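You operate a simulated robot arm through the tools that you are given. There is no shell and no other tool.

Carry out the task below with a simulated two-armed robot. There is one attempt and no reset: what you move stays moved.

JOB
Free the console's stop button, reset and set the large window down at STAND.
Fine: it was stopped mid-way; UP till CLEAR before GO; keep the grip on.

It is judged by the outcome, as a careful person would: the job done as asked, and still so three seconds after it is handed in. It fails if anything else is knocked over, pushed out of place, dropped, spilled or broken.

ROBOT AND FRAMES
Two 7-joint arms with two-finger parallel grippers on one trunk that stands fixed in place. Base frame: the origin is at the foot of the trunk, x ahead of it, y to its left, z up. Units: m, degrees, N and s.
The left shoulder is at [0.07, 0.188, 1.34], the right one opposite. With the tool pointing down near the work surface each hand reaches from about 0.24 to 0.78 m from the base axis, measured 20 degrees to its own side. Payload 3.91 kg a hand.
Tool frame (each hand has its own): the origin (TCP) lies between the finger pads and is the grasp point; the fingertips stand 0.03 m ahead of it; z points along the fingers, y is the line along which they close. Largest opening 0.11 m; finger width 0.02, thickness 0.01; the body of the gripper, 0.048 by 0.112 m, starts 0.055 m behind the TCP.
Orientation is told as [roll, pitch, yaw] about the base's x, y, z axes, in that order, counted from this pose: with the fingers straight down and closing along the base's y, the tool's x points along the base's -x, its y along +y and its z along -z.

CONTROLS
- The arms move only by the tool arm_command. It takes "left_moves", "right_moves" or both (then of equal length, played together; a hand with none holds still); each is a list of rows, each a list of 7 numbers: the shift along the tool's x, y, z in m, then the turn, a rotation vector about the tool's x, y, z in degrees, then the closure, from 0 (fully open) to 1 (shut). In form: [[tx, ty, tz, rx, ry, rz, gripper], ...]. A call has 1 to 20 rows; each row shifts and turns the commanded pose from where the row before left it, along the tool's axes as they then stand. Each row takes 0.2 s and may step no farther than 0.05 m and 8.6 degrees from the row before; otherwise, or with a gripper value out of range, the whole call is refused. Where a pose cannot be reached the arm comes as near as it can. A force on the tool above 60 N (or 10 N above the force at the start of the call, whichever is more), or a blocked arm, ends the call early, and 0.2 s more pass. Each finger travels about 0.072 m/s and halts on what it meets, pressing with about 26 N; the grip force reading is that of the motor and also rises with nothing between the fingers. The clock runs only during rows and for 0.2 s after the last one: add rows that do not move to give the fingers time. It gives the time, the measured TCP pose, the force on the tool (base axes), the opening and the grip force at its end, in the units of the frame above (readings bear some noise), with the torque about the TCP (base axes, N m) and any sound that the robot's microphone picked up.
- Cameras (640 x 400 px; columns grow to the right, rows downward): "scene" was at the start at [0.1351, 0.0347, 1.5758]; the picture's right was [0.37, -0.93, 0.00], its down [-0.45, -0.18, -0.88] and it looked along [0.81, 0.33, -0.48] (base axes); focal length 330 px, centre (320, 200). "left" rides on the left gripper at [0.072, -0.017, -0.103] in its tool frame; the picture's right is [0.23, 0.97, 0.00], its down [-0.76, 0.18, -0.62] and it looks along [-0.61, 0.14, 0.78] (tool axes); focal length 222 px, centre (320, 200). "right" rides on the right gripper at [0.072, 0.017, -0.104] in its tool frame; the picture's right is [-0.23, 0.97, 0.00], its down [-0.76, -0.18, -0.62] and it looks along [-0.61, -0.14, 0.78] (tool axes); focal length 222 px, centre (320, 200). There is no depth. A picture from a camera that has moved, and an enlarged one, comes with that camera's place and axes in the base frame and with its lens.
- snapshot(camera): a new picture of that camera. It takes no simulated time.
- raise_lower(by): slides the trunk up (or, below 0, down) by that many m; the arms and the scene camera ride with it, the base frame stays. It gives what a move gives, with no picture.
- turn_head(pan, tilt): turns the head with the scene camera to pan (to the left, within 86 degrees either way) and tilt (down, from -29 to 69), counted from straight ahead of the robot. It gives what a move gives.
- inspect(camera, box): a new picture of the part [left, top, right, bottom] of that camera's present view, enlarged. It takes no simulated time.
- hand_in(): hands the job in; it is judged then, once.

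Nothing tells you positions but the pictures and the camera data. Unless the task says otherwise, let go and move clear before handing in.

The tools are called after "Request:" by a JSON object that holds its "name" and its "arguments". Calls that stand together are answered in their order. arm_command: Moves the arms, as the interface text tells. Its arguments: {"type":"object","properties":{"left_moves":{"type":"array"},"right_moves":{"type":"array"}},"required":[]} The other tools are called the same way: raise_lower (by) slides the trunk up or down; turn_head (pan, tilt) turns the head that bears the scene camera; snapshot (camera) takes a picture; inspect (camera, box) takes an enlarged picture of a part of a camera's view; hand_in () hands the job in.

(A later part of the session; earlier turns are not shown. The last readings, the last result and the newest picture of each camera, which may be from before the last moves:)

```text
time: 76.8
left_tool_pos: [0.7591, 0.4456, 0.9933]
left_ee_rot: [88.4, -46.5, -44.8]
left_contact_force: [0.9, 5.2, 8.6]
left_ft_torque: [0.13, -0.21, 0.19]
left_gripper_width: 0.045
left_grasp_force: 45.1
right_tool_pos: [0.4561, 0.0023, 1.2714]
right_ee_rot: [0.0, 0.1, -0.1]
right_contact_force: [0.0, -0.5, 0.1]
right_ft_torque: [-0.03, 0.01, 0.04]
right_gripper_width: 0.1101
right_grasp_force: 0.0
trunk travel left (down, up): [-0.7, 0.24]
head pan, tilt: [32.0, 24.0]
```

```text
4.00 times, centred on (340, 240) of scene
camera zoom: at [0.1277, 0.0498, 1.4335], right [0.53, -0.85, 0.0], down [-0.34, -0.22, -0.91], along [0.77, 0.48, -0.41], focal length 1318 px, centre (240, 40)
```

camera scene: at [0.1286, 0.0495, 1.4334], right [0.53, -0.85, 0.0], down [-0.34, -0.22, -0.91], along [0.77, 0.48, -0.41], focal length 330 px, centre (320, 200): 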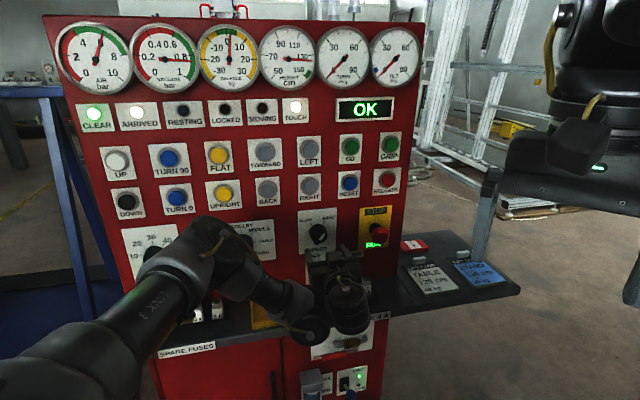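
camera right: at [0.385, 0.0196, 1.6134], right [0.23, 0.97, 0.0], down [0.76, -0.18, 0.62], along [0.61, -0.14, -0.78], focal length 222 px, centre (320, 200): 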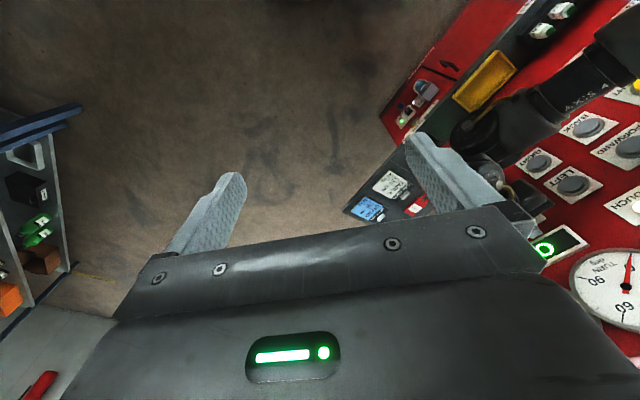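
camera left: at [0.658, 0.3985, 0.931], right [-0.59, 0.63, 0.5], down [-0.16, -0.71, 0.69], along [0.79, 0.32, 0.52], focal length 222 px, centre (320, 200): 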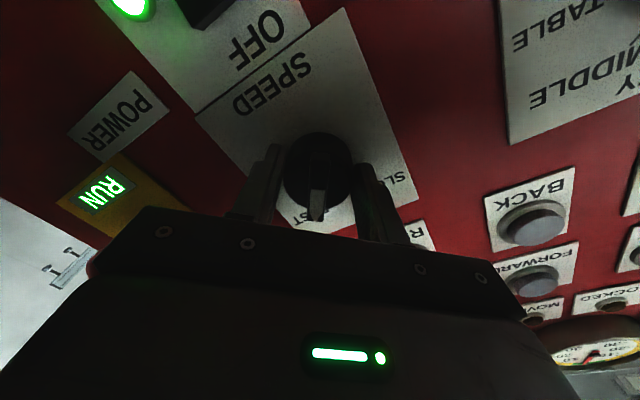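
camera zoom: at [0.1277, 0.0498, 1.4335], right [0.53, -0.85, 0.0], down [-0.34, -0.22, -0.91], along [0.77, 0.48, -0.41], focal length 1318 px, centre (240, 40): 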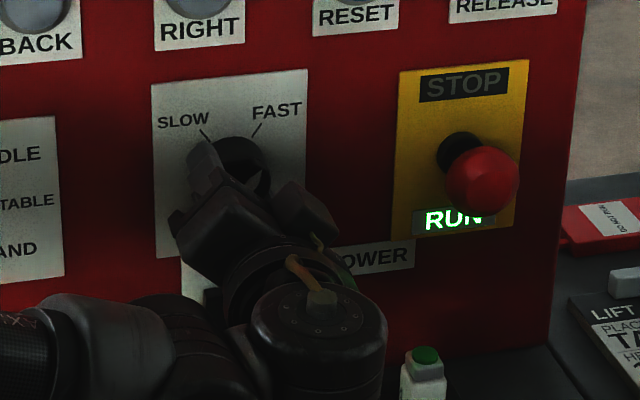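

Gripped on the knob's body (4.5 cm). Turning it anticlockwise towards SLOW.

Request:
{"name": "arm_command", "arguments": {"left_moves": [[0, 0, 0, 0, 0, -7.5, 1], [0, 0, 0, 0, 0, -7.5, 1], [0, 0, 0, 0, 0, -7.5, 1], [0, 0, 0, 0, 0, -7.5, 1], [0, 0, 0, 0, 0, -7.5, 1], [0, 0, 0, 0, 0, -7.5, 1]]}}

Request:
{"name": "snapshot", "arguments": {"camera": "left"}}

```text
time: 78.2
left_tool_pos: [0.7601, 0.4428, 0.9918]
left_ee_rot: [-54.7, -88.1, 98.6]
left_contact_force: [8.0, 4.6, 9.6]
left_ft_torque: [0.41, -0.44, -0.12]
left_gripper_width: 0.0451
left_grasp_force: 44.6
right_tool_pos: [0.4564, 0.0025, 1.2705]
right_ee_rot: [-0.1, 0.0, 0.0]
right_contact_force: [-0.1, -0.3, -0.3]
right_ft_torque: [-0.02, -0.04, 0.02]
right_gripper_width: 0.1103
right_grasp_force: 0.1
trunk travel left (down, up): [-0.7, 0.24]
head pan, tilt: [32.0, 24.0]
```

```text
taken
camera left: at [0.6984, 0.3562, 0.9223], right [-0.67, 0.69, -0.25], down [-0.58, -0.28, 0.77], along [0.46, 0.66, 0.59], focal length 222 px, centre (320, 200)
```

left: 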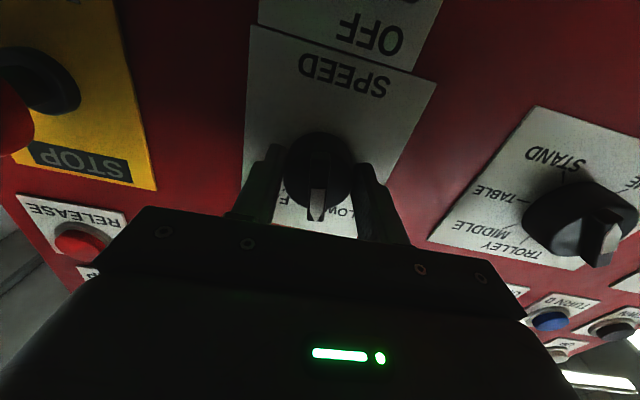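

The knob turns with the hand. Continuing to SLOW.

Request:
{"name": "arm_command", "arguments": {"left_moves": [[0, 0, 0, 0, 0, -7.5, 1], [0, 0, 0, 0, 0, -7.5, 1], [0, 0, 0, 0, 0, -7.5, 1], [0, 0, 0, 0, 0, -7.5, 1], [0, 0, 0, 0, 0, -7.5, 1], [0, 0, 0, 0, 0, -7.5, 1]]}}

Request:
{"name": "snapshot", "arguments": {"camera": "left"}}

Request:
{"name": "inspect", "arguments": {"camera": "scene", "box": [260, 190, 420, 290]}}

```text
time: 79.7
left_tool_pos: [0.7654, 0.4375, 0.9886]
left_ee_rot: [-88.1, -43.9, 132.3]
left_contact_force: [20.0, -14.6, 4.7]
left_ft_torque: [0.78, 1.09, -0.63]
left_gripper_width: 0.0445
left_grasp_force: 44.5
right_tool_pos: [0.4604, -0.0012, 1.269]
right_ee_rot: [0.2, 0.4, 0.0]
right_contact_force: [0.7, -0.3, 0.3]
right_ft_torque: [0.0, -0.02, -0.01]
right_gripper_width: 0.1101
right_grasp_force: 0.0
trunk travel left (down, up): [-0.7, 0.24]
head pan, tilt: [32.0, 24.0]
```

```text
taken
camera left: at [0.7331, 0.319, 0.9537], right [-0.37, 0.36, -0.86], down [-0.91, 0.06, 0.41], along [0.2, 0.93, 0.3], focal length 222 px, centre (320, 200)
```

left: 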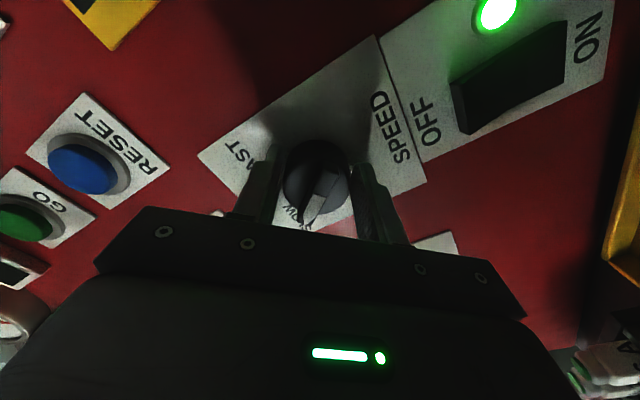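

```text
4.00 times, centred on (340, 240) of scene
camera zoom: at [0.1329, 0.0451, 1.433], right [0.53, -0.85, 0.0], down [-0.35, -0.21, -0.91], along [0.77, 0.48, -0.41], focal length 1318 px, centre (240, 40)
```

zoom: 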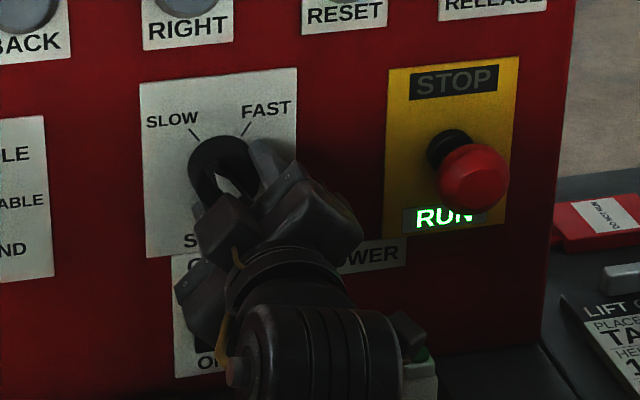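

The torque rose at the end, so it's probably at the SLOW stop. I'll open, back off and check.

Request:
{"name": "arm_command", "arguments": {"left_moves": [[0, 0, 0, 0, 0, 0, 0.7], [0, 0, 0, 0, 0, 0, 0.35], [0, 0, 0, 0, 0, 0, 0.3], [0, 0, -0.03, 0, 0, 0, 0.3], [0, 0, -0.04, 0, 0, 0, 0.3], [0, 0, 0, 0, 0, 7.5, 0.6], [0, 0, 0, 0, 0, 7.5, 1], [0, 0, 0, 0, 0, 7.5, 1], [0, 0, 0, 0, 0, 7.5, 1], [0, 0, 0, 0, 0, 7.5, 1], [0, 0, 0, 0, 0, 7.5, 1]]}}

Request:
{"name": "snapshot", "arguments": {"camera": "left"}}

Request:
{"name": "snapshot", "arguments": {"camera": "scene"}}

Request:
{"name": "inspect", "arguments": {"camera": "scene", "box": [270, 190, 370, 252]}}

```text
time: 82.0
left_tool_pos: [0.711, 0.3938, 0.9928]
left_ee_rot: [-48.1, -88.3, 92.1]
left_contact_force: [0.6, 0.6, 0.2]
left_ft_torque: [0.02, 0.0, 0.0]
left_gripper_width: 0.0001
left_grasp_force: 25.9
right_tool_pos: [0.4577, 0.0016, 1.2714]
right_ee_rot: [0.0, 0.0, -0.1]
right_contact_force: [-0.7, 0.5, -0.8]
right_ft_torque: [0.03, 0.01, -0.03]
right_gripper_width: 0.11
right_grasp_force: 0.0
trunk travel left (down, up): [-0.7, 0.24]
head pan, tilt: [32.0, 24.0]
```

```text
taken
camera left: at [0.6482, 0.3076, 0.9227], right [-0.68, 0.69, -0.25], down [-0.57, -0.28, 0.77], along [0.46, 0.66, 0.59], focal length 222 px, centre (320, 200)
```

left: 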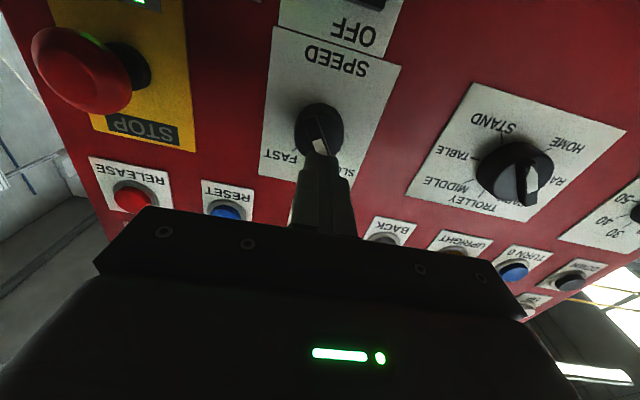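

```text
taken
camera scene: at [0.1291, 0.0491, 1.4333], right [0.53, -0.85, 0.0], down [-0.35, -0.22, -0.91], along [0.77, 0.48, -0.41], focal length 330 px, centre (320, 200)
```

scene: 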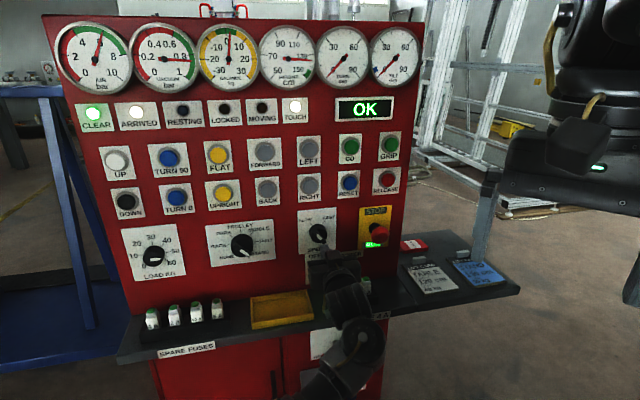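

```text
6.40 times, centred on (320, 221) of scene
camera zoom: at [0.1291, 0.0491, 1.4333], right [0.53, -0.85, 0.0], down [-0.35, -0.22, -0.91], along [0.77, 0.48, -0.41], focal length 2109 px, centre (320, 66)
```

zoom: 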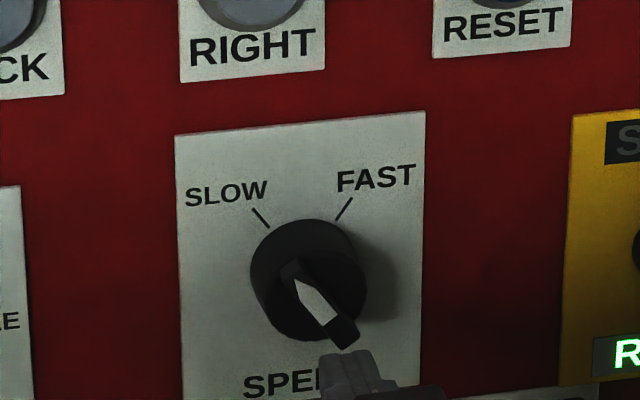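

SPEED now points to SLOW and the lift hasn't stirred. Next I'll cross back to the DOWN button: up, along the top of the panel, then down.

Request:
{"name": "arm_command", "arguments": {"left_moves": [[-0.042, 0, 0, 0, 0, 0, 1], [-0.042, 0, 0, 0, 0, 0, 1], [-0.042, 0, 0, 0, 0, 0, 1], [-0.042, 0, 0, 0, 0, 0, 1], [-0.042, 0, 0, 0, 0, 0, 1], [-0.042, 0, 0, 0, 0, 0, 1], [-0.042, 0, 0, 0, 0, 0, 1], [-0.042, 0, 0, 0, 0, 0, 1], [-0.042, 0, 0, 0, 0, 0, 1], [0, 0.0437, 0, 0, 0, 0, 1], [0, 0.0437, 0, 0, 0, 0, 1], [0, 0.0437, 0, 0, 0, 0, 1], [0, 0.0437, 0, 0, 0, 0, 1], [0, 0.0437, 0, 0, 0, 0, 1], [0, 0.0437, 0, 0, 0, 0, 1], [0, 0.0437, 0, 0, 0, 0, 1], [0, 0.0437, 0, 0, 0, 0, 1], [0, 0.0437, 0, 0, 0, 0, 1], [0, 0.0437, 0, 0, 0, 0, 1]]}}

Request:
{"name": "snapshot", "arguments": {"camera": "scene"}}

```text
time: 86.0
left_tool_pos: [0.4038, 0.7259, 1.3588]
left_ee_rot: [-54.8, -88.0, 98.7]
left_contact_force: [-0.6, 0.3, -0.1]
left_ft_torque: [0.02, -0.04, -0.03]
left_gripper_width: 0.0
left_grasp_force: 25.4
right_tool_pos: [0.454, 0.0045, 1.2718]
right_ee_rot: [-0.1, -0.1, -0.1]
right_contact_force: [-1.3, 0.7, -0.1]
right_ft_torque: [-0.06, 0.01, -0.06]
right_gripper_width: 0.1099
right_grasp_force: 0.0
trunk travel left (down, up): [-0.7, 0.24]
head pan, tilt: [32.0, 24.0]
```

```text
taken
camera scene: at [0.1262, 0.0517, 1.4334], right [0.53, -0.85, 0.0], down [-0.34, -0.22, -0.91], along [0.78, 0.48, -0.41], focal length 330 px, centre (320, 200)
```

scene: 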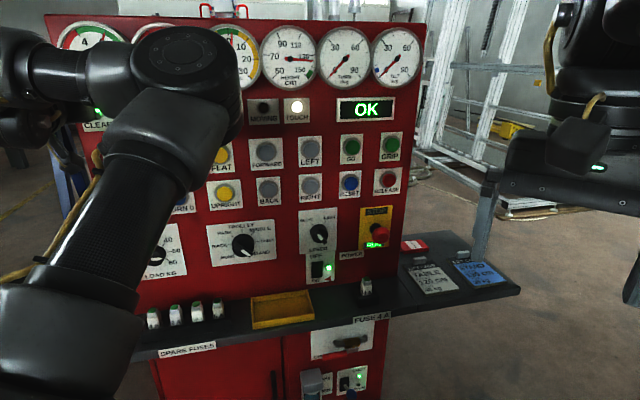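

Request:
{"name": "raise_lower", "arguments": {"by": 0.2}}

Request:
{"name": "arm_command", "arguments": {"left_moves": [[0.043, 0, 0, 0, 0, 0, 1], [0.043, 0, 0, 0, 0, 0, 1], [0.043, 0, 0, 0, 0, 0, 1], [0.043, 0, 0, 0, 0, 0, 1], [0.043, 0, 0, 0, 0, 0, 1], [0.043, 0, 0, 0, 0, 0, 1], [0.043, 0, 0, 0, 0, 0, 1], [0.043, 0, 0, 0, 0, 0, 1], [0.043, -0.007, 0, 0, 0, 0, 1], [0.043, -0.007, 0, 0, 0, 0, 1]]}}

Request:
{"name": "turn_head", "arguments": {"pan": 38, "tilt": 16}}

Request:
{"name": "snapshot", "arguments": {"camera": "scene"}}

Request:
{"name": "snapshot", "arguments": {"camera": "left"}}

```text
time: 88.2
left_tool_pos: [0.4064, 0.7233, 1.5595]
left_ee_rot: [-50.7, -88.1, 94.6]
left_contact_force: [-0.1, -0.8, 1.2]
left_ft_torque: [0.0, -0.01, -0.01]
left_gripper_width: 0.0002
left_grasp_force: 25.7
right_tool_pos: [0.4582, 0.003, 1.469]
right_ee_rot: [0.0, 0.1, -0.1]
right_contact_force: [0.6, 0.4, -0.7]
right_ft_torque: [0.0, 0.0, 0.0]
right_gripper_width: 0.1099
right_grasp_force: 0.1
trunk travel left (down, up): [-0.9, 0.04]
head pan, tilt: [32.0, 24.0]
```

```text
time: 90.4
left_tool_pos: [0.4331, 0.7101, 1.138]
left_ee_rot: [-51.6, -88.0, 95.3]
left_contact_force: [-0.8, -0.5, 0.1]
left_ft_torque: [-0.02, -0.01, -0.01]
left_gripper_width: 0.0002
left_grasp_force: 25.8
left hand out of reach, approached as far as the arm can: row 1, 2, 3, 10
right_tool_pos: [0.4578, 0.0036, 1.4711]
right_ee_rot: [-0.1, 0.1, 0.0]
right_contact_force: [0.1, -1.2, 0.2]
right_ft_torque: [-0.02, 0.03, 0.0]
right_gripper_width: 0.1098
right_grasp_force: 0.1
trunk travel left (down, up): [-0.9, 0.04]
head pan, tilt: [32.0, 24.0]
```

```text
time: 91.1
left_tool_pos: [0.4343, 0.7103, 1.1393]
left_ee_rot: [-49.3, -88.0, 93.0]
left_contact_force: [0.5, -0.4, 0.0]
left_ft_torque: [-0.02, 0.0, 0.0]
left_gripper_width: 0.0
left_grasp_force: 26.7
right_tool_pos: [0.4568, 0.003, 1.4697]
right_ee_rot: [-0.1, 0.1, 0.0]
right_contact_force: [-0.5, 0.0, 0.1]
right_ft_torque: [0.02, -0.01, -0.04]
right_gripper_width: 0.11
right_grasp_force: 0.1
trunk travel left (down, up): [-0.9, 0.04]
head pan, tilt: [38.0, 16.0]
```

```text
taken
camera scene: at [0.1245, 0.0589, 1.6462], right [0.62, -0.79, 0.0], down [-0.22, -0.17, -0.96], along [0.76, 0.59, -0.28], focal length 330 px, centre (320, 200)
```

scene: 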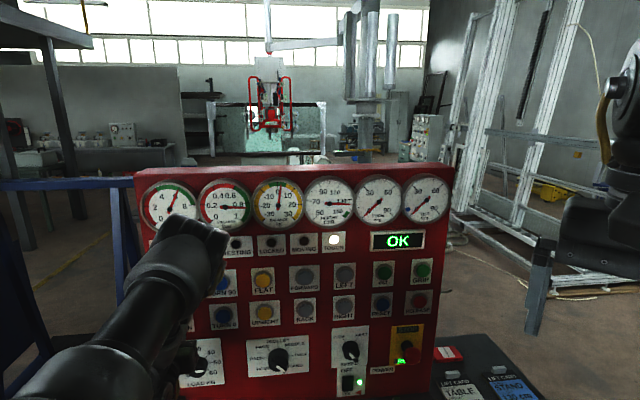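

```text
taken
camera left: at [0.3708, 0.6244, 1.0695], right [-0.67, 0.7, -0.25], down [-0.57, -0.28, 0.77], along [0.47, 0.66, 0.59], focal length 222 px, centre (320, 200)
```

left: 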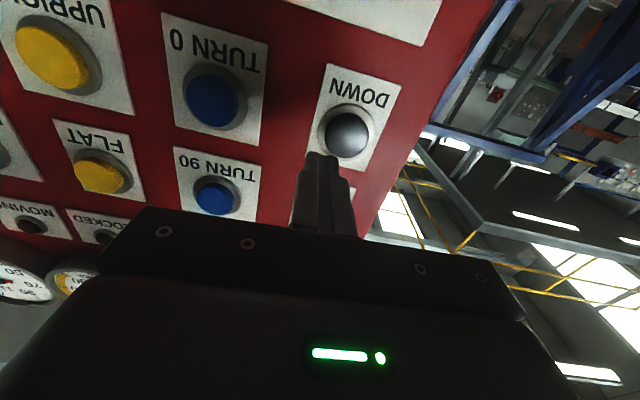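

RESTING, HEIGHT and the lift are all visible from here. I'll line up on DOWN and press it, now at SLOW.

Request:
{"name": "arm_command", "arguments": {"left_moves": [[0.012, 0.018, 0, 0, 0, 0, 1], [0, 0, 0.015, 0, 0, 0, 1], [0, 0, 0.012, 0, 0, 0, 1]]}}

Request:
{"name": "snapshot", "arguments": {"camera": "left"}}

Request:
{"name": "inspect", "arguments": {"camera": "scene", "box": [130, 150, 450, 350]}}

Request:
{"name": "inspect", "arguments": {"camera": "scene", "box": [190, 45, 350, 170]}}

```text
time: 91.9
left_tool_pos: [0.4387, 0.7423, 1.1285]
left_ee_rot: [-48.3, -88.1, 91.9]
left_contact_force: [-0.8, 0.3, 0.4]
left_ft_torque: [-0.05, -0.02, -0.04]
left_gripper_width: 0.0001
left_grasp_force: 25.9
left hand out of reach, approached as far as the arm can: row 3
right_tool_pos: [0.4573, 0.0027, 1.4695]
right_ee_rot: [0.0, 0.2, -0.1]
right_contact_force: [-0.2, -1.1, 0.3]
right_ft_torque: [0.02, 0.01, 0.0]
right_gripper_width: 0.1101
right_grasp_force: 0.0
trunk travel left (down, up): [-0.9, 0.04]
head pan, tilt: [38.0, 16.0]
```

```text
taken
camera left: at [0.3757, 0.6567, 1.0588], right [-0.67, 0.7, -0.25], down [-0.57, -0.28, 0.77], along [0.47, 0.66, 0.59], focal length 222 px, centre (320, 200)
```

left: 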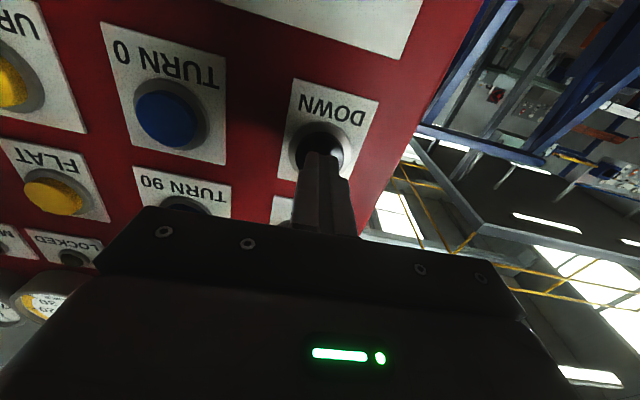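

```text
2.00 times, centred on (290, 250) of scene
camera zoom: at [0.1245, 0.0574, 1.6463], right [0.62, -0.79, 0.0], down [-0.22, -0.17, -0.96], along [0.76, 0.59, -0.28], focal length 659 px, centre (380, 100)
```

zoom: 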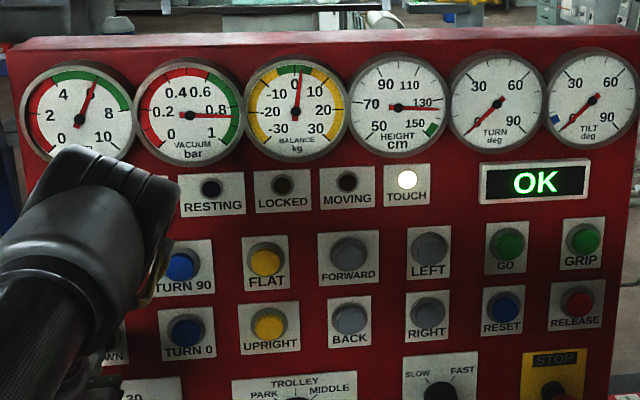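

```text
3.20 times, centred on (270, 108) of scene
camera zoom: at [0.1245, 0.0574, 1.6463], right [0.62, -0.79, 0.0], down [-0.22, -0.17, -0.96], along [0.76, 0.59, -0.28], focal length 1054 px, centre (480, 496)
```

zoom: 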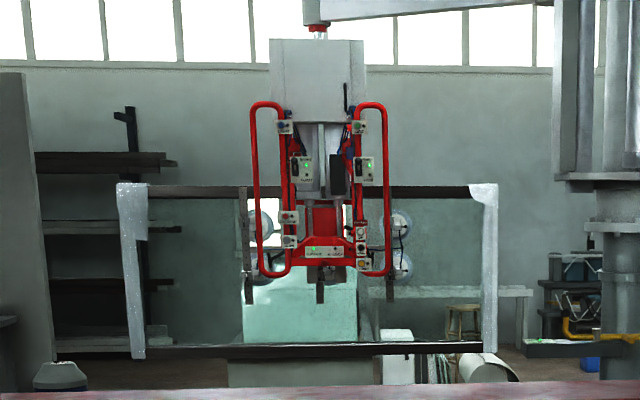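

Lined up. Pressing DOWN now.

Request:
{"name": "arm_command", "arguments": {"left_moves": [[0, 0, 0.008, 0, 0, 0, 1], [0, 0, 0.006, 0, 0, 0, 1]]}}

Request:
{"name": "inspect", "arguments": {"camera": "scene", "box": [130, 150, 450, 350]}}

```text
time: 92.5
left_tool_pos: [0.4433, 0.7535, 1.1321]
left_ee_rot: [-47.8, -88.1, 91.6]
left_contact_force: [-2.0, -2.5, -3.1]
left_ft_torque: [-0.07, 0.05, -0.03]
left_gripper_width: 0.0
left_grasp_force: 26.3
left hand out of reach, approached as far as the arm can: row 1
right_tool_pos: [0.4566, 0.0028, 1.471]
right_ee_rot: [0.0, 0.0, -0.1]
right_contact_force: [-0.5, -0.4, 0.3]
right_ft_torque: [-0.02, 0.03, 0.0]
right_gripper_width: 0.1099
right_grasp_force: 0.1
trunk travel left (down, up): [-0.9, 0.04]
head pan, tilt: [38.0, 16.0]
heard: click
```

```text
2.00 times, centred on (290, 250) of scene
camera zoom: at [0.124, 0.0575, 1.6463], right [0.62, -0.79, 0.0], down [-0.22, -0.17, -0.96], along [0.76, 0.59, -0.28], focal length 659 px, centre (380, 100)
```

zoom: 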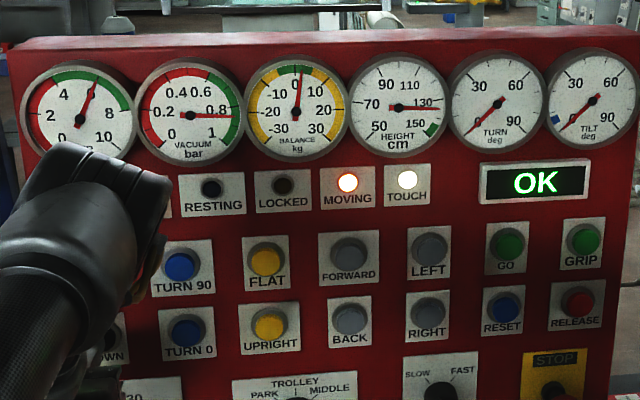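

It's moving. I'll hold and watch.

Request:
{"name": "arm_command", "arguments": {"left_moves": [[0, 0, 0.002, 0, 0, 0, 1], [0, 0, 0, 0, 0, 0, 1], [0, 0, 0, 0, 0, 0, 1], [0, 0, 0, 0, 0, 0, 1]]}}

Request:
{"name": "inspect", "arguments": {"camera": "scene", "box": [130, 150, 450, 350]}}

Request:
{"name": "inspect", "arguments": {"camera": "scene", "box": [190, 45, 350, 170]}}

```text
time: 93.5
left_tool_pos: [0.4443, 0.7548, 1.1319]
left_ee_rot: [-49.2, -88.1, 92.9]
left_contact_force: [-3.8, -3.7, -2.9]
left_ft_torque: [-0.05, 0.02, 0.02]
left_gripper_width: 0.0001
left_grasp_force: 26.5
left hand out of reach, approached as far as the arm can: row 1
right_tool_pos: [0.4556, 0.0017, 1.4713]
right_ee_rot: [0.1, 0.0, 0.1]
right_contact_force: [-0.2, -0.1, -0.4]
right_ft_torque: [-0.01, -0.03, 0.01]
right_gripper_width: 0.1101
right_grasp_force: 0.2
trunk travel left (down, up): [-0.9, 0.04]
head pan, tilt: [38.0, 16.0]
```

```text
2.00 times, centred on (290, 250) of scene
camera zoom: at [0.1234, 0.0576, 1.6464], right [0.62, -0.79, 0.0], down [-0.22, -0.17, -0.96], along [0.76, 0.59, -0.28], focal length 659 px, centre (380, 100)
```

zoom: 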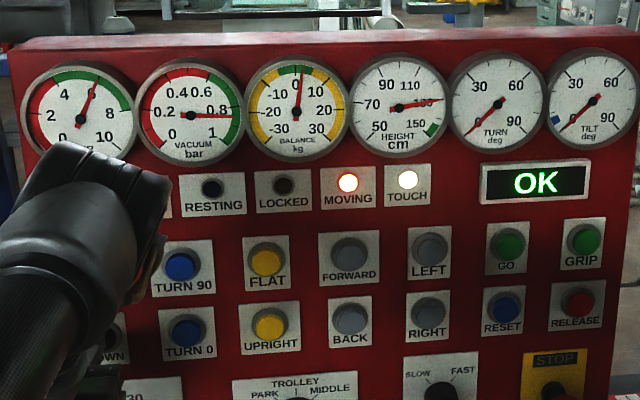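

```text
3.20 times, centred on (270, 108) of scene
camera zoom: at [0.1234, 0.0576, 1.6464], right [0.62, -0.79, 0.0], down [-0.22, -0.17, -0.96], along [0.76, 0.59, -0.28], focal length 1054 px, centre (480, 496)
```

zoom: 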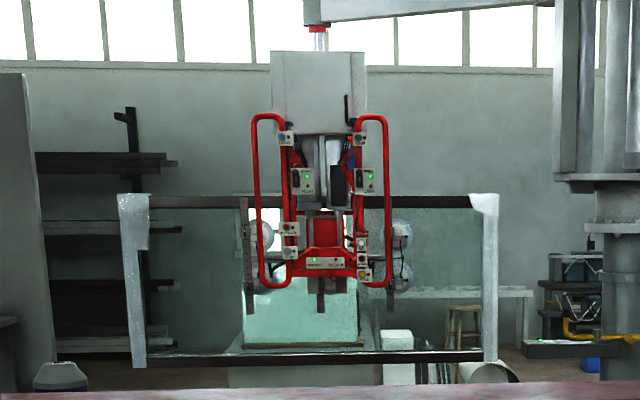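

Request:
{"name": "arm_command", "arguments": {"left_moves": [[0, 0, 0, 0, 0, 0, 1], [0, 0, 0, 0, 0, 0, 1], [0, 0, 0, 0, 0, 0, 1], [0, 0, 0, 0, 0, 0, 1], [0, 0, 0, 0, 0, 0, 1]]}}

Request:
{"name": "inspect", "arguments": {"camera": "scene", "box": [130, 150, 450, 350]}}

Request:
{"name": "inspect", "arguments": {"camera": "scene", "box": [190, 65, 350, 190]}}

```text
time: 94.7
left_tool_pos: [0.444, 0.7532, 1.1329]
left_ee_rot: [-49.8, -88.2, 93.5]
left_contact_force: [-4.4, -3.1, -0.6]
left_ft_torque: [-0.02, -0.01, 0.03]
left_gripper_width: 0.0003
left_grasp_force: 25.9
right_tool_pos: [0.4564, 0.0024, 1.4711]
right_ee_rot: [-0.1, 0.0, 0.0]
right_contact_force: [-0.2, -0.2, 0.0]
right_ft_torque: [0.01, -0.01, -0.01]
right_gripper_width: 0.1097
right_grasp_force: 0.0
trunk travel left (down, up): [-0.9, 0.04]
head pan, tilt: [38.0, 16.0]
```

```text
2.00 times, centred on (290, 250) of scene
camera zoom: at [0.1232, 0.0576, 1.6464], right [0.62, -0.79, 0.0], down [-0.22, -0.17, -0.96], along [0.76, 0.59, -0.28], focal length 659 px, centre (380, 100)
```

zoom: 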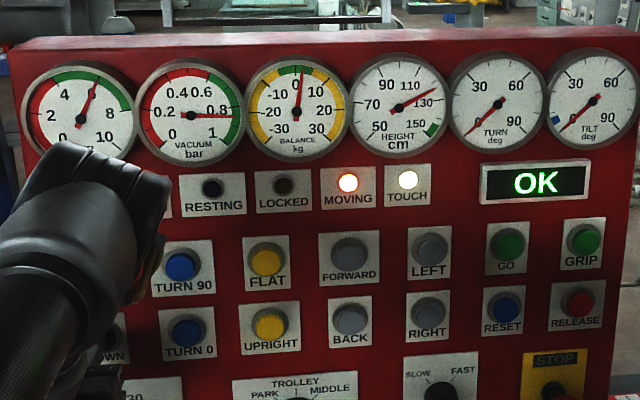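

```text
3.20 times, centred on (270, 128) of scene
camera zoom: at [0.1232, 0.0576, 1.6464], right [0.62, -0.79, 0.0], down [-0.22, -0.17, -0.96], along [0.76, 0.59, -0.28], focal length 1054 px, centre (480, 432)
```

zoom: 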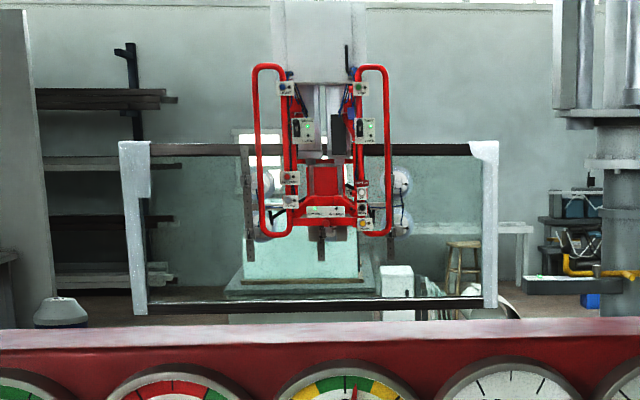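

Request:
{"name": "arm_command", "arguments": {"left_moves": [[0, 0, 0, 0, 0, 0, 1], [0, 0, 0, 0, 0, 0, 1], [0, 0, 0, 0, 0, 0, 1], [0, 0, 0, 0, 0, 0, 1], [0, 0, 0, 0, 0, 0, 1]]}}

Request:
{"name": "inspect", "arguments": {"camera": "scene", "box": [130, 150, 450, 350]}}

Request:
{"name": "inspect", "arguments": {"camera": "scene", "box": [190, 65, 350, 190]}}

```text
time: 95.9
left_tool_pos: [0.4439, 0.7544, 1.1322]
left_ee_rot: [-49.9, -88.1, 93.5]
left_contact_force: [-4.2, -3.6, -1.1]
left_ft_torque: [0.0, -0.06, 0.06]
left_gripper_width: 0.0
left_grasp_force: 26.3
right_tool_pos: [0.4565, 0.0017, 1.4704]
right_ee_rot: [0.0, -0.1, 0.0]
right_contact_force: [-0.8, -0.3, -0.4]
right_ft_torque: [-0.02, 0.02, -0.01]
right_gripper_width: 0.1101
right_grasp_force: 0.0
trunk travel left (down, up): [-0.9, 0.04]
head pan, tilt: [38.0, 16.0]
```

```text
2.00 times, centred on (290, 250) of scene
camera zoom: at [0.1231, 0.0575, 1.6464], right [0.62, -0.79, 0.0], down [-0.22, -0.17, -0.96], along [0.76, 0.59, -0.28], focal length 659 px, centre (380, 100)
```

zoom: 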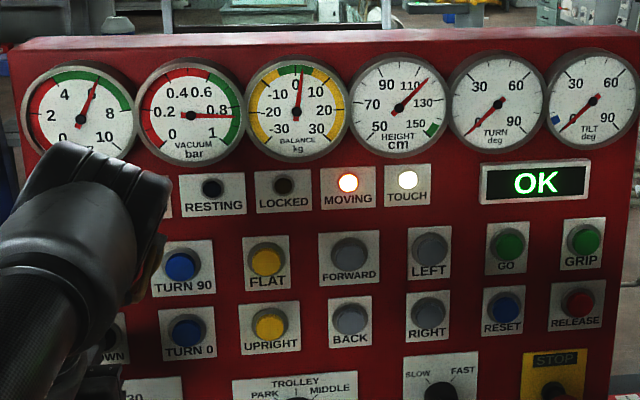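

```text
3.20 times, centred on (270, 128) of scene
camera zoom: at [0.1231, 0.0575, 1.6464], right [0.62, -0.79, 0.0], down [-0.22, -0.17, -0.96], along [0.76, 0.59, -0.28], focal length 1054 px, centre (480, 432)
```

zoom: 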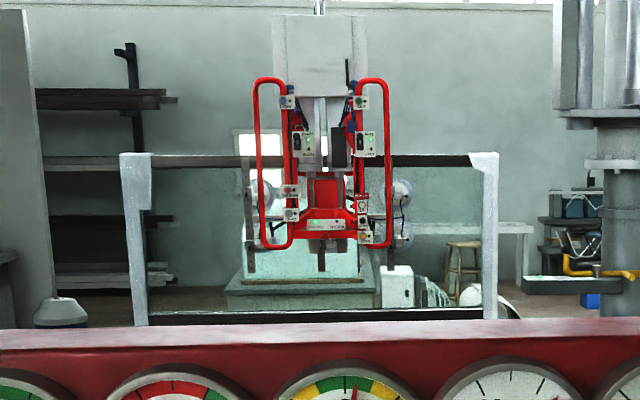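

Request:
{"name": "arm_command", "arguments": {"left_moves": [[0, 0, 0, 0, 0, 0, 1], [0, 0, 0, 0, 0, 0, 1], [0, 0, 0, 0, 0, 0, 1], [0, 0, 0, 0, 0, 0, 1], [0, 0, 0, 0, 0, 0, 1]]}}

Request:
{"name": "inspect", "arguments": {"camera": "scene", "box": [130, 70, 450, 270]}}

```text
time: 97.1
left_tool_pos: [0.444, 0.7556, 1.1315]
left_ee_rot: [-49.9, -88.1, 93.6]
left_contact_force: [-4.1, -2.1, 0.1]
left_ft_torque: [0.01, 0.0, 0.03]
left_gripper_width: 0.0002
left_grasp_force: 26.0
right_tool_pos: [0.4565, 0.0012, 1.4704]
right_ee_rot: [0.0, 0.0, 0.0]
right_contact_force: [0.4, 0.0, -0.1]
right_ft_torque: [-0.03, 0.0, 0.02]
right_gripper_width: 0.1099
right_grasp_force: 0.0
trunk travel left (down, up): [-0.9, 0.04]
head pan, tilt: [38.0, 16.0]
```

```text
2.00 times, centred on (290, 170) of scene
camera zoom: at [0.1231, 0.0574, 1.6464], right [0.62, -0.79, 0.0], down [-0.22, -0.17, -0.96], along [0.76, 0.59, -0.28], focal length 659 px, centre (380, 260)
```

zoom: 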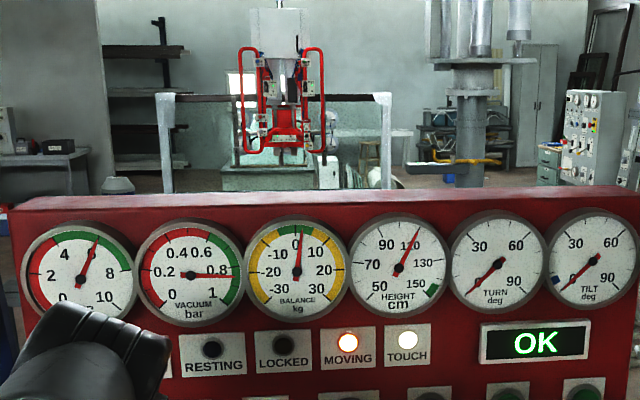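

Request:
{"name": "arm_command", "arguments": {"left_moves": [[0, 0, 0, 0, 0, 0, 1], [0, 0, 0, 0, 0, 0, 1], [0, 0, 0, 0, 0, 0, 1], [0, 0, 0, 0, 0, 0, 1], [0, 0, 0, 0, 0, 0, 1]]}}

Request:
{"name": "inspect", "arguments": {"camera": "scene", "box": [130, 70, 450, 270]}}

```text
time: 98.3
left_tool_pos: [0.4446, 0.7556, 1.1321]
left_ee_rot: [-49.9, -88.2, 93.6]
left_contact_force: [-4.0, -2.3, 0.4]
left_ft_torque: [0.04, -0.05, 0.04]
left_gripper_width: 0.0003
left_grasp_force: 25.7
right_tool_pos: [0.4552, 0.0028, 1.4704]
right_ee_rot: [-0.1, 0.0, 0.0]
right_contact_force: [0.1, 1.5, -0.3]
right_ft_torque: [0.02, -0.02, 0.0]
right_gripper_width: 0.1099
right_grasp_force: 0.2
trunk travel left (down, up): [-0.9, 0.04]
head pan, tilt: [38.0, 16.0]
```

```text
2.00 times, centred on (290, 170) of scene
camera zoom: at [0.1231, 0.0574, 1.6464], right [0.62, -0.79, 0.0], down [-0.22, -0.17, -0.96], along [0.76, 0.59, -0.28], focal length 659 px, centre (380, 260)
```

zoom: 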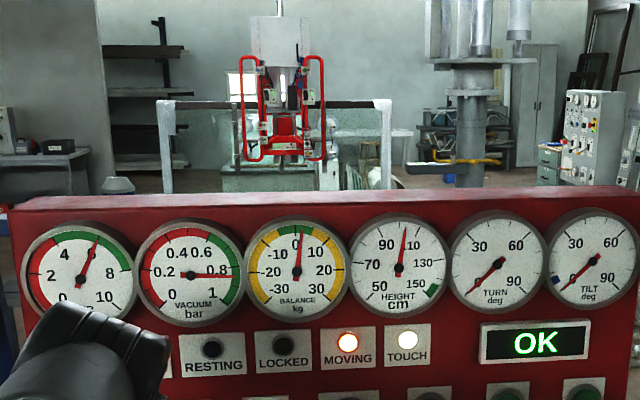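

Request:
{"name": "arm_command", "arguments": {"left_moves": [[0, 0, 0, 0, 0, 0, 1], [0, 0, 0, 0, 0, 0, 1], [0, 0, 0, 0, 0, 0, 1], [0, 0, 0, 0, 0, 0, 1]]}}

Request:
{"name": "inspect", "arguments": {"camera": "scene", "box": [130, 70, 450, 270]}}

```text
time: 99.3
left_tool_pos: [0.4451, 0.7557, 1.1327]
left_ee_rot: [-49.8, -88.1, 93.6]
left_contact_force: [-4.6, -2.6, -0.2]
left_ft_torque: [0.01, -0.01, 0.05]
left_gripper_width: 0.0001
left_grasp_force: 25.8
right_tool_pos: [0.4558, 0.0023, 1.4712]
right_ee_rot: [0.0, 0.1, 0.0]
right_contact_force: [-0.1, -0.1, -0.1]
right_ft_torque: [0.0, -0.03, -0.03]
right_gripper_width: 0.1102
right_grasp_force: 0.0
trunk travel left (down, up): [-0.9, 0.04]
head pan, tilt: [38.0, 16.0]
```

```text
2.00 times, centred on (290, 170) of scene
camera zoom: at [0.1231, 0.0573, 1.6464], right [0.62, -0.79, 0.0], down [-0.22, -0.17, -0.96], along [0.76, 0.59, -0.28], focal length 659 px, centre (380, 260)
```

zoom: 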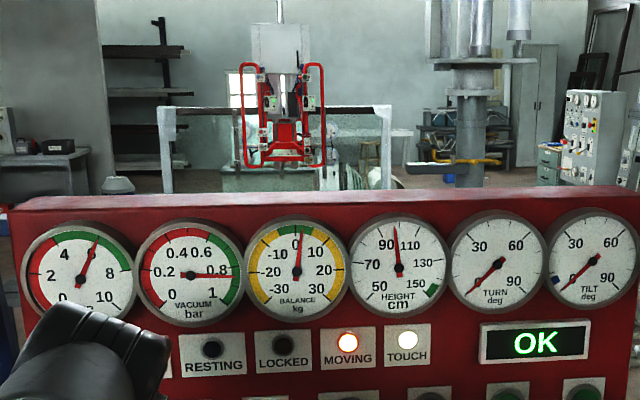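

Request:
{"name": "arm_command", "arguments": {"left_moves": [[0, 0, 0, 0, 0, 0, 1], [0, 0, 0, 0, 0, 0, 1], [0, 0, 0, 0, 0, 0, 1], [0, 0, 0, 0, 0, 0, 1]]}}

Request:
{"name": "inspect", "arguments": {"camera": "scene", "box": [130, 70, 450, 270]}}

```text
time: 100.3
left_tool_pos: [0.444, 0.7549, 1.1316]
left_ee_rot: [-49.8, -88.1, 93.4]
left_contact_force: [-4.2, -2.5, 0.1]
left_ft_torque: [0.03, 0.0, 0.01]
left_gripper_width: 0.0
left_grasp_force: 26.1
right_tool_pos: [0.4562, 0.0011, 1.4708]
right_ee_rot: [0.0, 0.0, 0.0]
right_contact_force: [0.6, -0.3, -0.7]
right_ft_torque: [0.03, 0.01, 0.02]
right_gripper_width: 0.1102
right_grasp_force: 0.1
trunk travel left (down, up): [-0.9, 0.04]
head pan, tilt: [38.0, 16.0]
```

```text
2.00 times, centred on (290, 170) of scene
camera zoom: at [0.1231, 0.0573, 1.6464], right [0.62, -0.79, 0.0], down [-0.22, -0.17, -0.96], along [0.76, 0.59, -0.28], focal length 659 px, centre (380, 260)
```

zoom: 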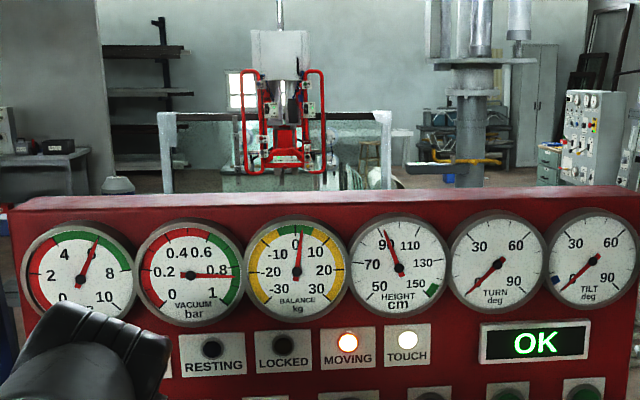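

Request:
{"name": "arm_command", "arguments": {"left_moves": [[0, 0, 0, 0, 0, 0, 1], [0, 0, 0, 0, 0, 0, 1], [0, 0, 0, 0, 0, 0, 1]]}}

Request:
{"name": "inspect", "arguments": {"camera": "scene", "box": [130, 70, 450, 270]}}

```text
time: 101.1
left_tool_pos: [0.4456, 0.7557, 1.1333]
left_ee_rot: [-49.7, -88.2, 93.3]
left_contact_force: [-3.8, -4.1, -0.9]
left_ft_torque: [0.0, -0.06, 0.03]
left_gripper_width: 0.0
left_grasp_force: 26.1
right_tool_pos: [0.4561, 0.001, 1.4698]
right_ee_rot: [-0.1, 0.0, 0.0]
right_contact_force: [-0.7, 0.5, -0.9]
right_ft_torque: [0.01, 0.0, -0.01]
right_gripper_width: 0.11
right_grasp_force: 0.1
trunk travel left (down, up): [-0.9, 0.04]
head pan, tilt: [38.0, 16.0]
```

```text
2.00 times, centred on (290, 170) of scene
camera zoom: at [0.1233, 0.057, 1.6464], right [0.62, -0.79, 0.0], down [-0.22, -0.17, -0.96], along [0.76, 0.59, -0.28], focal length 659 px, centre (380, 260)
```

zoom: 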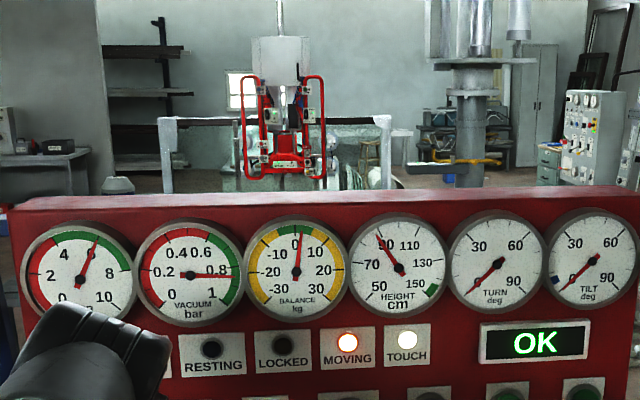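

Request:
{"name": "arm_command", "arguments": {"left_moves": [[0, 0, 0, 0, 0, 0, 1], [0, 0, 0, 0, 0, 0, 1], [0, 0, 0, 0, 0, 0, 1]]}}

Request:
{"name": "inspect", "arguments": {"camera": "scene", "box": [130, 70, 450, 270]}}

```text
time: 101.9
left_tool_pos: [0.4463, 0.7543, 1.1322]
left_ee_rot: [-49.4, -88.1, 93.1]
left_contact_force: [-3.0, -3.7, -0.7]
left_ft_torque: [-0.02, -0.01, -0.04]
left_gripper_width: 0.0
left_grasp_force: 26.3
right_tool_pos: [0.456, 0.003, 1.4692]
right_ee_rot: [0.0, 0.1, 0.0]
right_contact_force: [0.5, 0.1, -0.1]
right_ft_torque: [0.03, -0.03, -0.03]
right_gripper_width: 0.1099
right_grasp_force: 0.1
trunk travel left (down, up): [-0.9, 0.04]
head pan, tilt: [38.0, 16.0]
```

```text
2.00 times, centred on (290, 170) of scene
camera zoom: at [0.1235, 0.0569, 1.6464], right [0.62, -0.79, 0.0], down [-0.22, -0.17, -0.96], along [0.76, 0.59, -0.28], focal length 659 px, centre (380, 260)
```

zoom: 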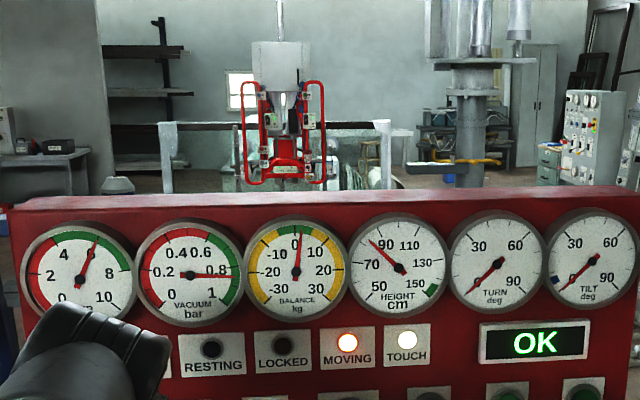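

Request:
{"name": "arm_command", "arguments": {"left_moves": [[0, 0, 0, 0, 0, 0, 1], [0, 0, 0, 0, 0, 0, 1], [0, 0, 0, 0, 0, 0, 1]]}}

Request:
{"name": "inspect", "arguments": {"camera": "scene", "box": [130, 70, 450, 270]}}

```text
time: 102.7
left_tool_pos: [0.4446, 0.7556, 1.133]
left_ee_rot: [-49.5, -88.1, 93.2]
left_contact_force: [-2.9, -4.3, -0.3]
left_ft_torque: [0.0, 0.0, -0.01]
left_gripper_width: 0.0002
left_grasp_force: 25.7
right_tool_pos: [0.4579, 0.002, 1.4706]
right_ee_rot: [0.0, -0.1, -0.1]
right_contact_force: [-0.2, 0.4, 0.9]
right_ft_torque: [0.0, -0.03, 0.01]
right_gripper_width: 0.11
right_grasp_force: 0.0
trunk travel left (down, up): [-0.9, 0.04]
head pan, tilt: [38.0, 16.0]
```

```text
2.00 times, centred on (290, 170) of scene
camera zoom: at [0.1234, 0.0569, 1.6464], right [0.62, -0.79, 0.0], down [-0.22, -0.17, -0.96], along [0.76, 0.59, -0.28], focal length 659 px, centre (380, 260)
```

zoom: 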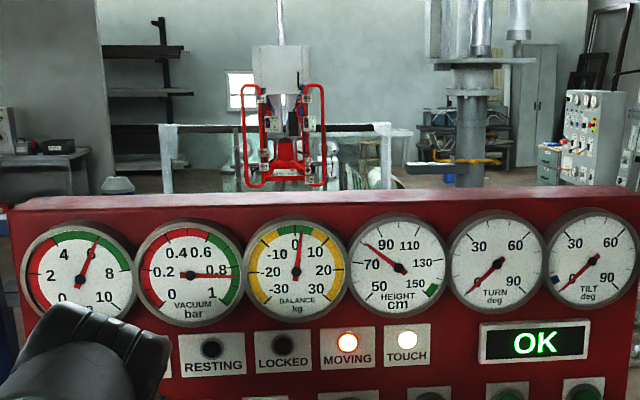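

Request:
{"name": "arm_command", "arguments": {"left_moves": [[0, 0, 0, 0, 0, 0, 1], [0, 0, 0, 0, 0, 0, 1], [0, 0, 0, 0, 0, 0, 1]]}}

Request:
{"name": "inspect", "arguments": {"camera": "scene", "box": [130, 70, 450, 270]}}

```text
time: 103.5
left_tool_pos: [0.4441, 0.7556, 1.1328]
left_ee_rot: [-49.6, -88.1, 93.3]
left_contact_force: [-2.9, -3.9, -0.7]
left_ft_torque: [0.02, -0.02, 0.01]
left_gripper_width: 0.0
left_grasp_force: 25.9
right_tool_pos: [0.456, 0.0019, 1.4719]
right_ee_rot: [0.0, 0.1, 0.1]
right_contact_force: [-0.6, 0.5, -0.2]
right_ft_torque: [0.04, 0.02, 0.0]
right_gripper_width: 0.11
right_grasp_force: 0.1
trunk travel left (down, up): [-0.9, 0.04]
head pan, tilt: [38.0, 16.0]
```

```text
2.00 times, centred on (290, 170) of scene
camera zoom: at [0.1234, 0.0569, 1.6464], right [0.62, -0.79, 0.0], down [-0.22, -0.17, -0.96], along [0.76, 0.59, -0.28], focal length 659 px, centre (380, 260)
```

zoom: 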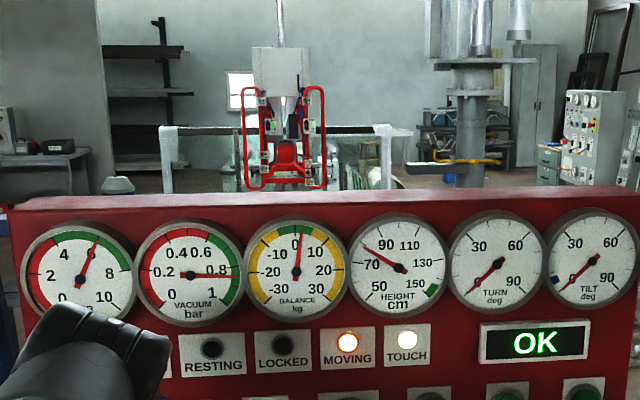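

Request:
{"name": "arm_command", "arguments": {"left_moves": [[0, 0, 0, 0, 0, 0, 1], [0, 0, 0, 0, 0, 0, 1]]}}

Request:
{"name": "inspect", "arguments": {"camera": "scene", "box": [130, 70, 450, 270]}}

```text
time: 104.1
left_tool_pos: [0.4451, 0.7546, 1.1326]
left_ee_rot: [-49.7, -88.1, 93.3]
left_contact_force: [-2.9, -5.0, -0.9]
left_ft_torque: [0.02, -0.01, -0.01]
left_gripper_width: 0.0001
left_grasp_force: 26.2
right_tool_pos: [0.4558, 0.0013, 1.4702]
right_ee_rot: [0.1, 0.1, 0.0]
right_contact_force: [0.2, 0.1, -0.5]
right_ft_torque: [-0.01, 0.02, -0.02]
right_gripper_width: 0.1098
right_grasp_force: 0.1
trunk travel left (down, up): [-0.9, 0.04]
head pan, tilt: [38.0, 16.0]
```

```text
2.00 times, centred on (290, 170) of scene
camera zoom: at [0.1233, 0.0569, 1.6464], right [0.62, -0.79, 0.0], down [-0.22, -0.17, -0.96], along [0.76, 0.59, -0.28], focal length 659 px, centre (380, 260)
```

zoom: 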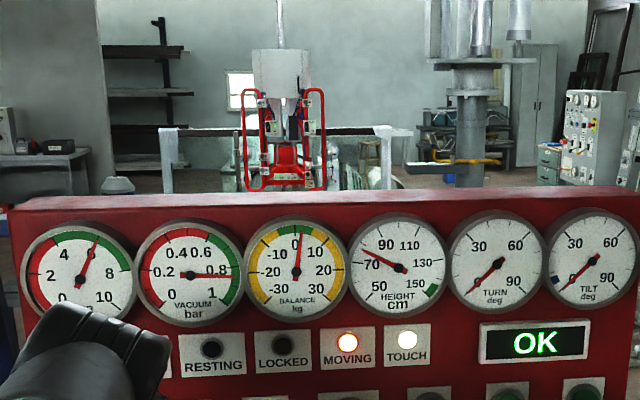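

Request:
{"name": "arm_command", "arguments": {"left_moves": [[0, 0, 0, 0, 0, 0, 1], [0, 0, 0, 0, 0, 0, 1]]}}

Request:
{"name": "inspect", "arguments": {"camera": "scene", "box": [130, 70, 450, 270]}}

```text
time: 104.7
left_tool_pos: [0.4453, 0.7552, 1.1327]
left_ee_rot: [-49.7, -88.1, 93.4]
left_contact_force: [-3.4, -4.1, -0.5]
left_ft_torque: [0.01, -0.07, -0.02]
left_gripper_width: 0.0
left_grasp_force: 26.1
right_tool_pos: [0.4573, 0.0008, 1.4704]
right_ee_rot: [0.0, 0.0, 0.0]
right_contact_force: [0.6, -0.2, 0.8]
right_ft_torque: [0.0, 0.0, 0.01]
right_gripper_width: 0.1101
right_grasp_force: 0.1
trunk travel left (down, up): [-0.9, 0.04]
head pan, tilt: [38.0, 16.0]
```

```text
2.00 times, centred on (290, 170) of scene
camera zoom: at [0.1233, 0.0569, 1.6464], right [0.62, -0.79, 0.0], down [-0.22, -0.17, -0.96], along [0.76, 0.59, -0.28], focal length 659 px, centre (380, 260)
```

zoom: 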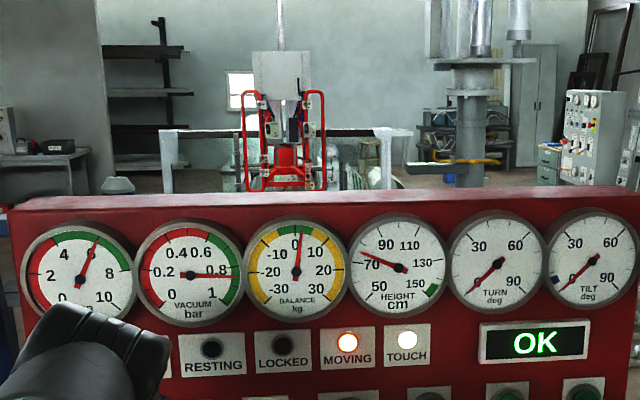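

The descent has slowed near landing. I'm still holding and watching for RESTING.

Request:
{"name": "arm_command", "arguments": {"left_moves": [[0, 0, 0, 0, 0, 0, 1], [0, 0, 0, 0, 0, 0, 1]]}}

Request:
{"name": "inspect", "arguments": {"camera": "scene", "box": [130, 70, 450, 270]}}

```text
time: 105.3
left_tool_pos: [0.4456, 0.7555, 1.1339]
left_ee_rot: [-49.7, -88.1, 93.4]
left_contact_force: [-4.0, -4.3, -0.4]
left_ft_torque: [0.04, 0.0, -0.01]
left_gripper_width: 0.0
left_grasp_force: 25.9
right_tool_pos: [0.4563, 0.0025, 1.4698]
right_ee_rot: [0.0, 0.0, 0.0]
right_contact_force: [-0.4, -0.8, -1.0]
right_ft_torque: [-0.02, 0.02, -0.02]
right_gripper_width: 0.11
right_grasp_force: 0.1
trunk travel left (down, up): [-0.9, 0.04]
head pan, tilt: [38.0, 16.0]
```

```text
2.00 times, centred on (290, 170) of scene
camera zoom: at [0.1233, 0.0568, 1.6464], right [0.62, -0.79, 0.0], down [-0.22, -0.17, -0.96], along [0.76, 0.59, -0.28], focal length 659 px, centre (380, 260)
```

zoom: 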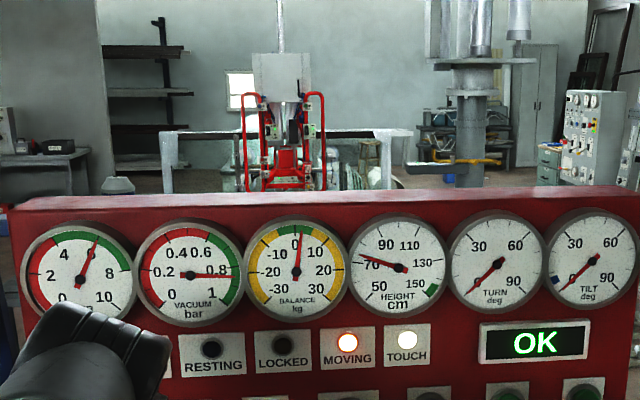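

Request:
{"name": "arm_command", "arguments": {"left_moves": [[0, 0, 0, 0, 0, 0, 1], [0, 0, 0, 0, 0, 0, 1]]}}

Request:
{"name": "inspect", "arguments": {"camera": "scene", "box": [130, 70, 450, 270]}}

```text
time: 105.9
left_tool_pos: [0.4439, 0.7558, 1.1322]
left_ee_rot: [-49.6, -88.0, 93.4]
left_contact_force: [-3.9, -4.5, 0.4]
left_ft_torque: [0.02, -0.04, 0.0]
left_gripper_width: 0.0003
left_grasp_force: 26.1
right_tool_pos: [0.4575, 0.0021, 1.4705]
right_ee_rot: [0.0, 0.0, 0.0]
right_contact_force: [0.6, -0.7, -0.1]
right_ft_torque: [0.02, 0.0, 0.03]
right_gripper_width: 0.11
right_grasp_force: 0.1
trunk travel left (down, up): [-0.9, 0.04]
head pan, tilt: [38.0, 16.0]
```

```text
2.00 times, centred on (290, 170) of scene
camera zoom: at [0.1233, 0.0568, 1.6464], right [0.62, -0.79, 0.0], down [-0.22, -0.17, -0.96], along [0.76, 0.59, -0.28], focal length 659 px, centre (380, 260)
```

zoom: 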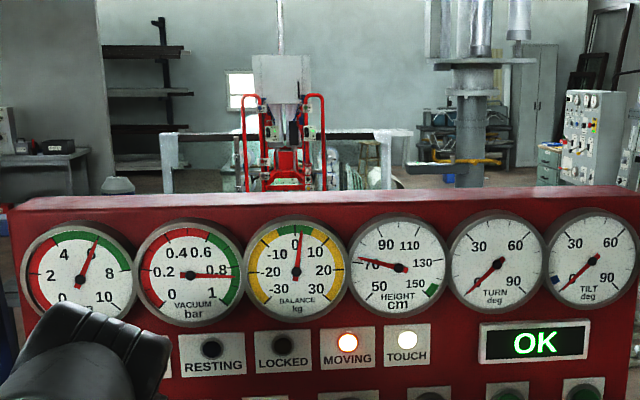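

Request:
{"name": "arm_command", "arguments": {"left_moves": [[0, 0, 0, 0, 0, 0, 1], [0, 0, 0, 0, 0, 0, 1], [0, 0, 0, 0, 0, 0, 1]]}}

Request:
{"name": "inspect", "arguments": {"camera": "scene", "box": [130, 70, 450, 270]}}

```text
time: 106.7
left_tool_pos: [0.445, 0.7547, 1.1329]
left_ee_rot: [-49.7, -88.1, 93.4]
left_contact_force: [-3.7, -4.3, -0.5]
left_ft_torque: [0.02, -0.03, 0.0]
left_gripper_width: 0.0
left_grasp_force: 26.5
right_tool_pos: [0.4554, 0.0018, 1.4716]
right_ee_rot: [0.0, 0.1, 0.0]
right_contact_force: [0.0, -0.3, -0.2]
right_ft_torque: [-0.03, 0.0, 0.0]
right_gripper_width: 0.1102
right_grasp_force: 0.0
trunk travel left (down, up): [-0.9, 0.04]
head pan, tilt: [38.0, 16.0]
```

```text
2.00 times, centred on (290, 170) of scene
camera zoom: at [0.1233, 0.0568, 1.6464], right [0.62, -0.79, 0.0], down [-0.22, -0.17, -0.96], along [0.76, 0.59, -0.28], focal length 659 px, centre (380, 260)
```

zoom: 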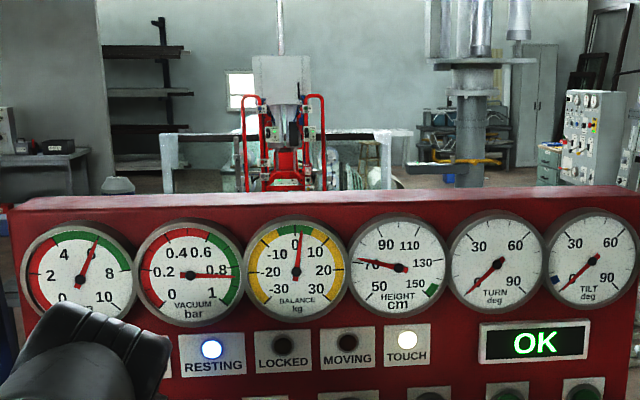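

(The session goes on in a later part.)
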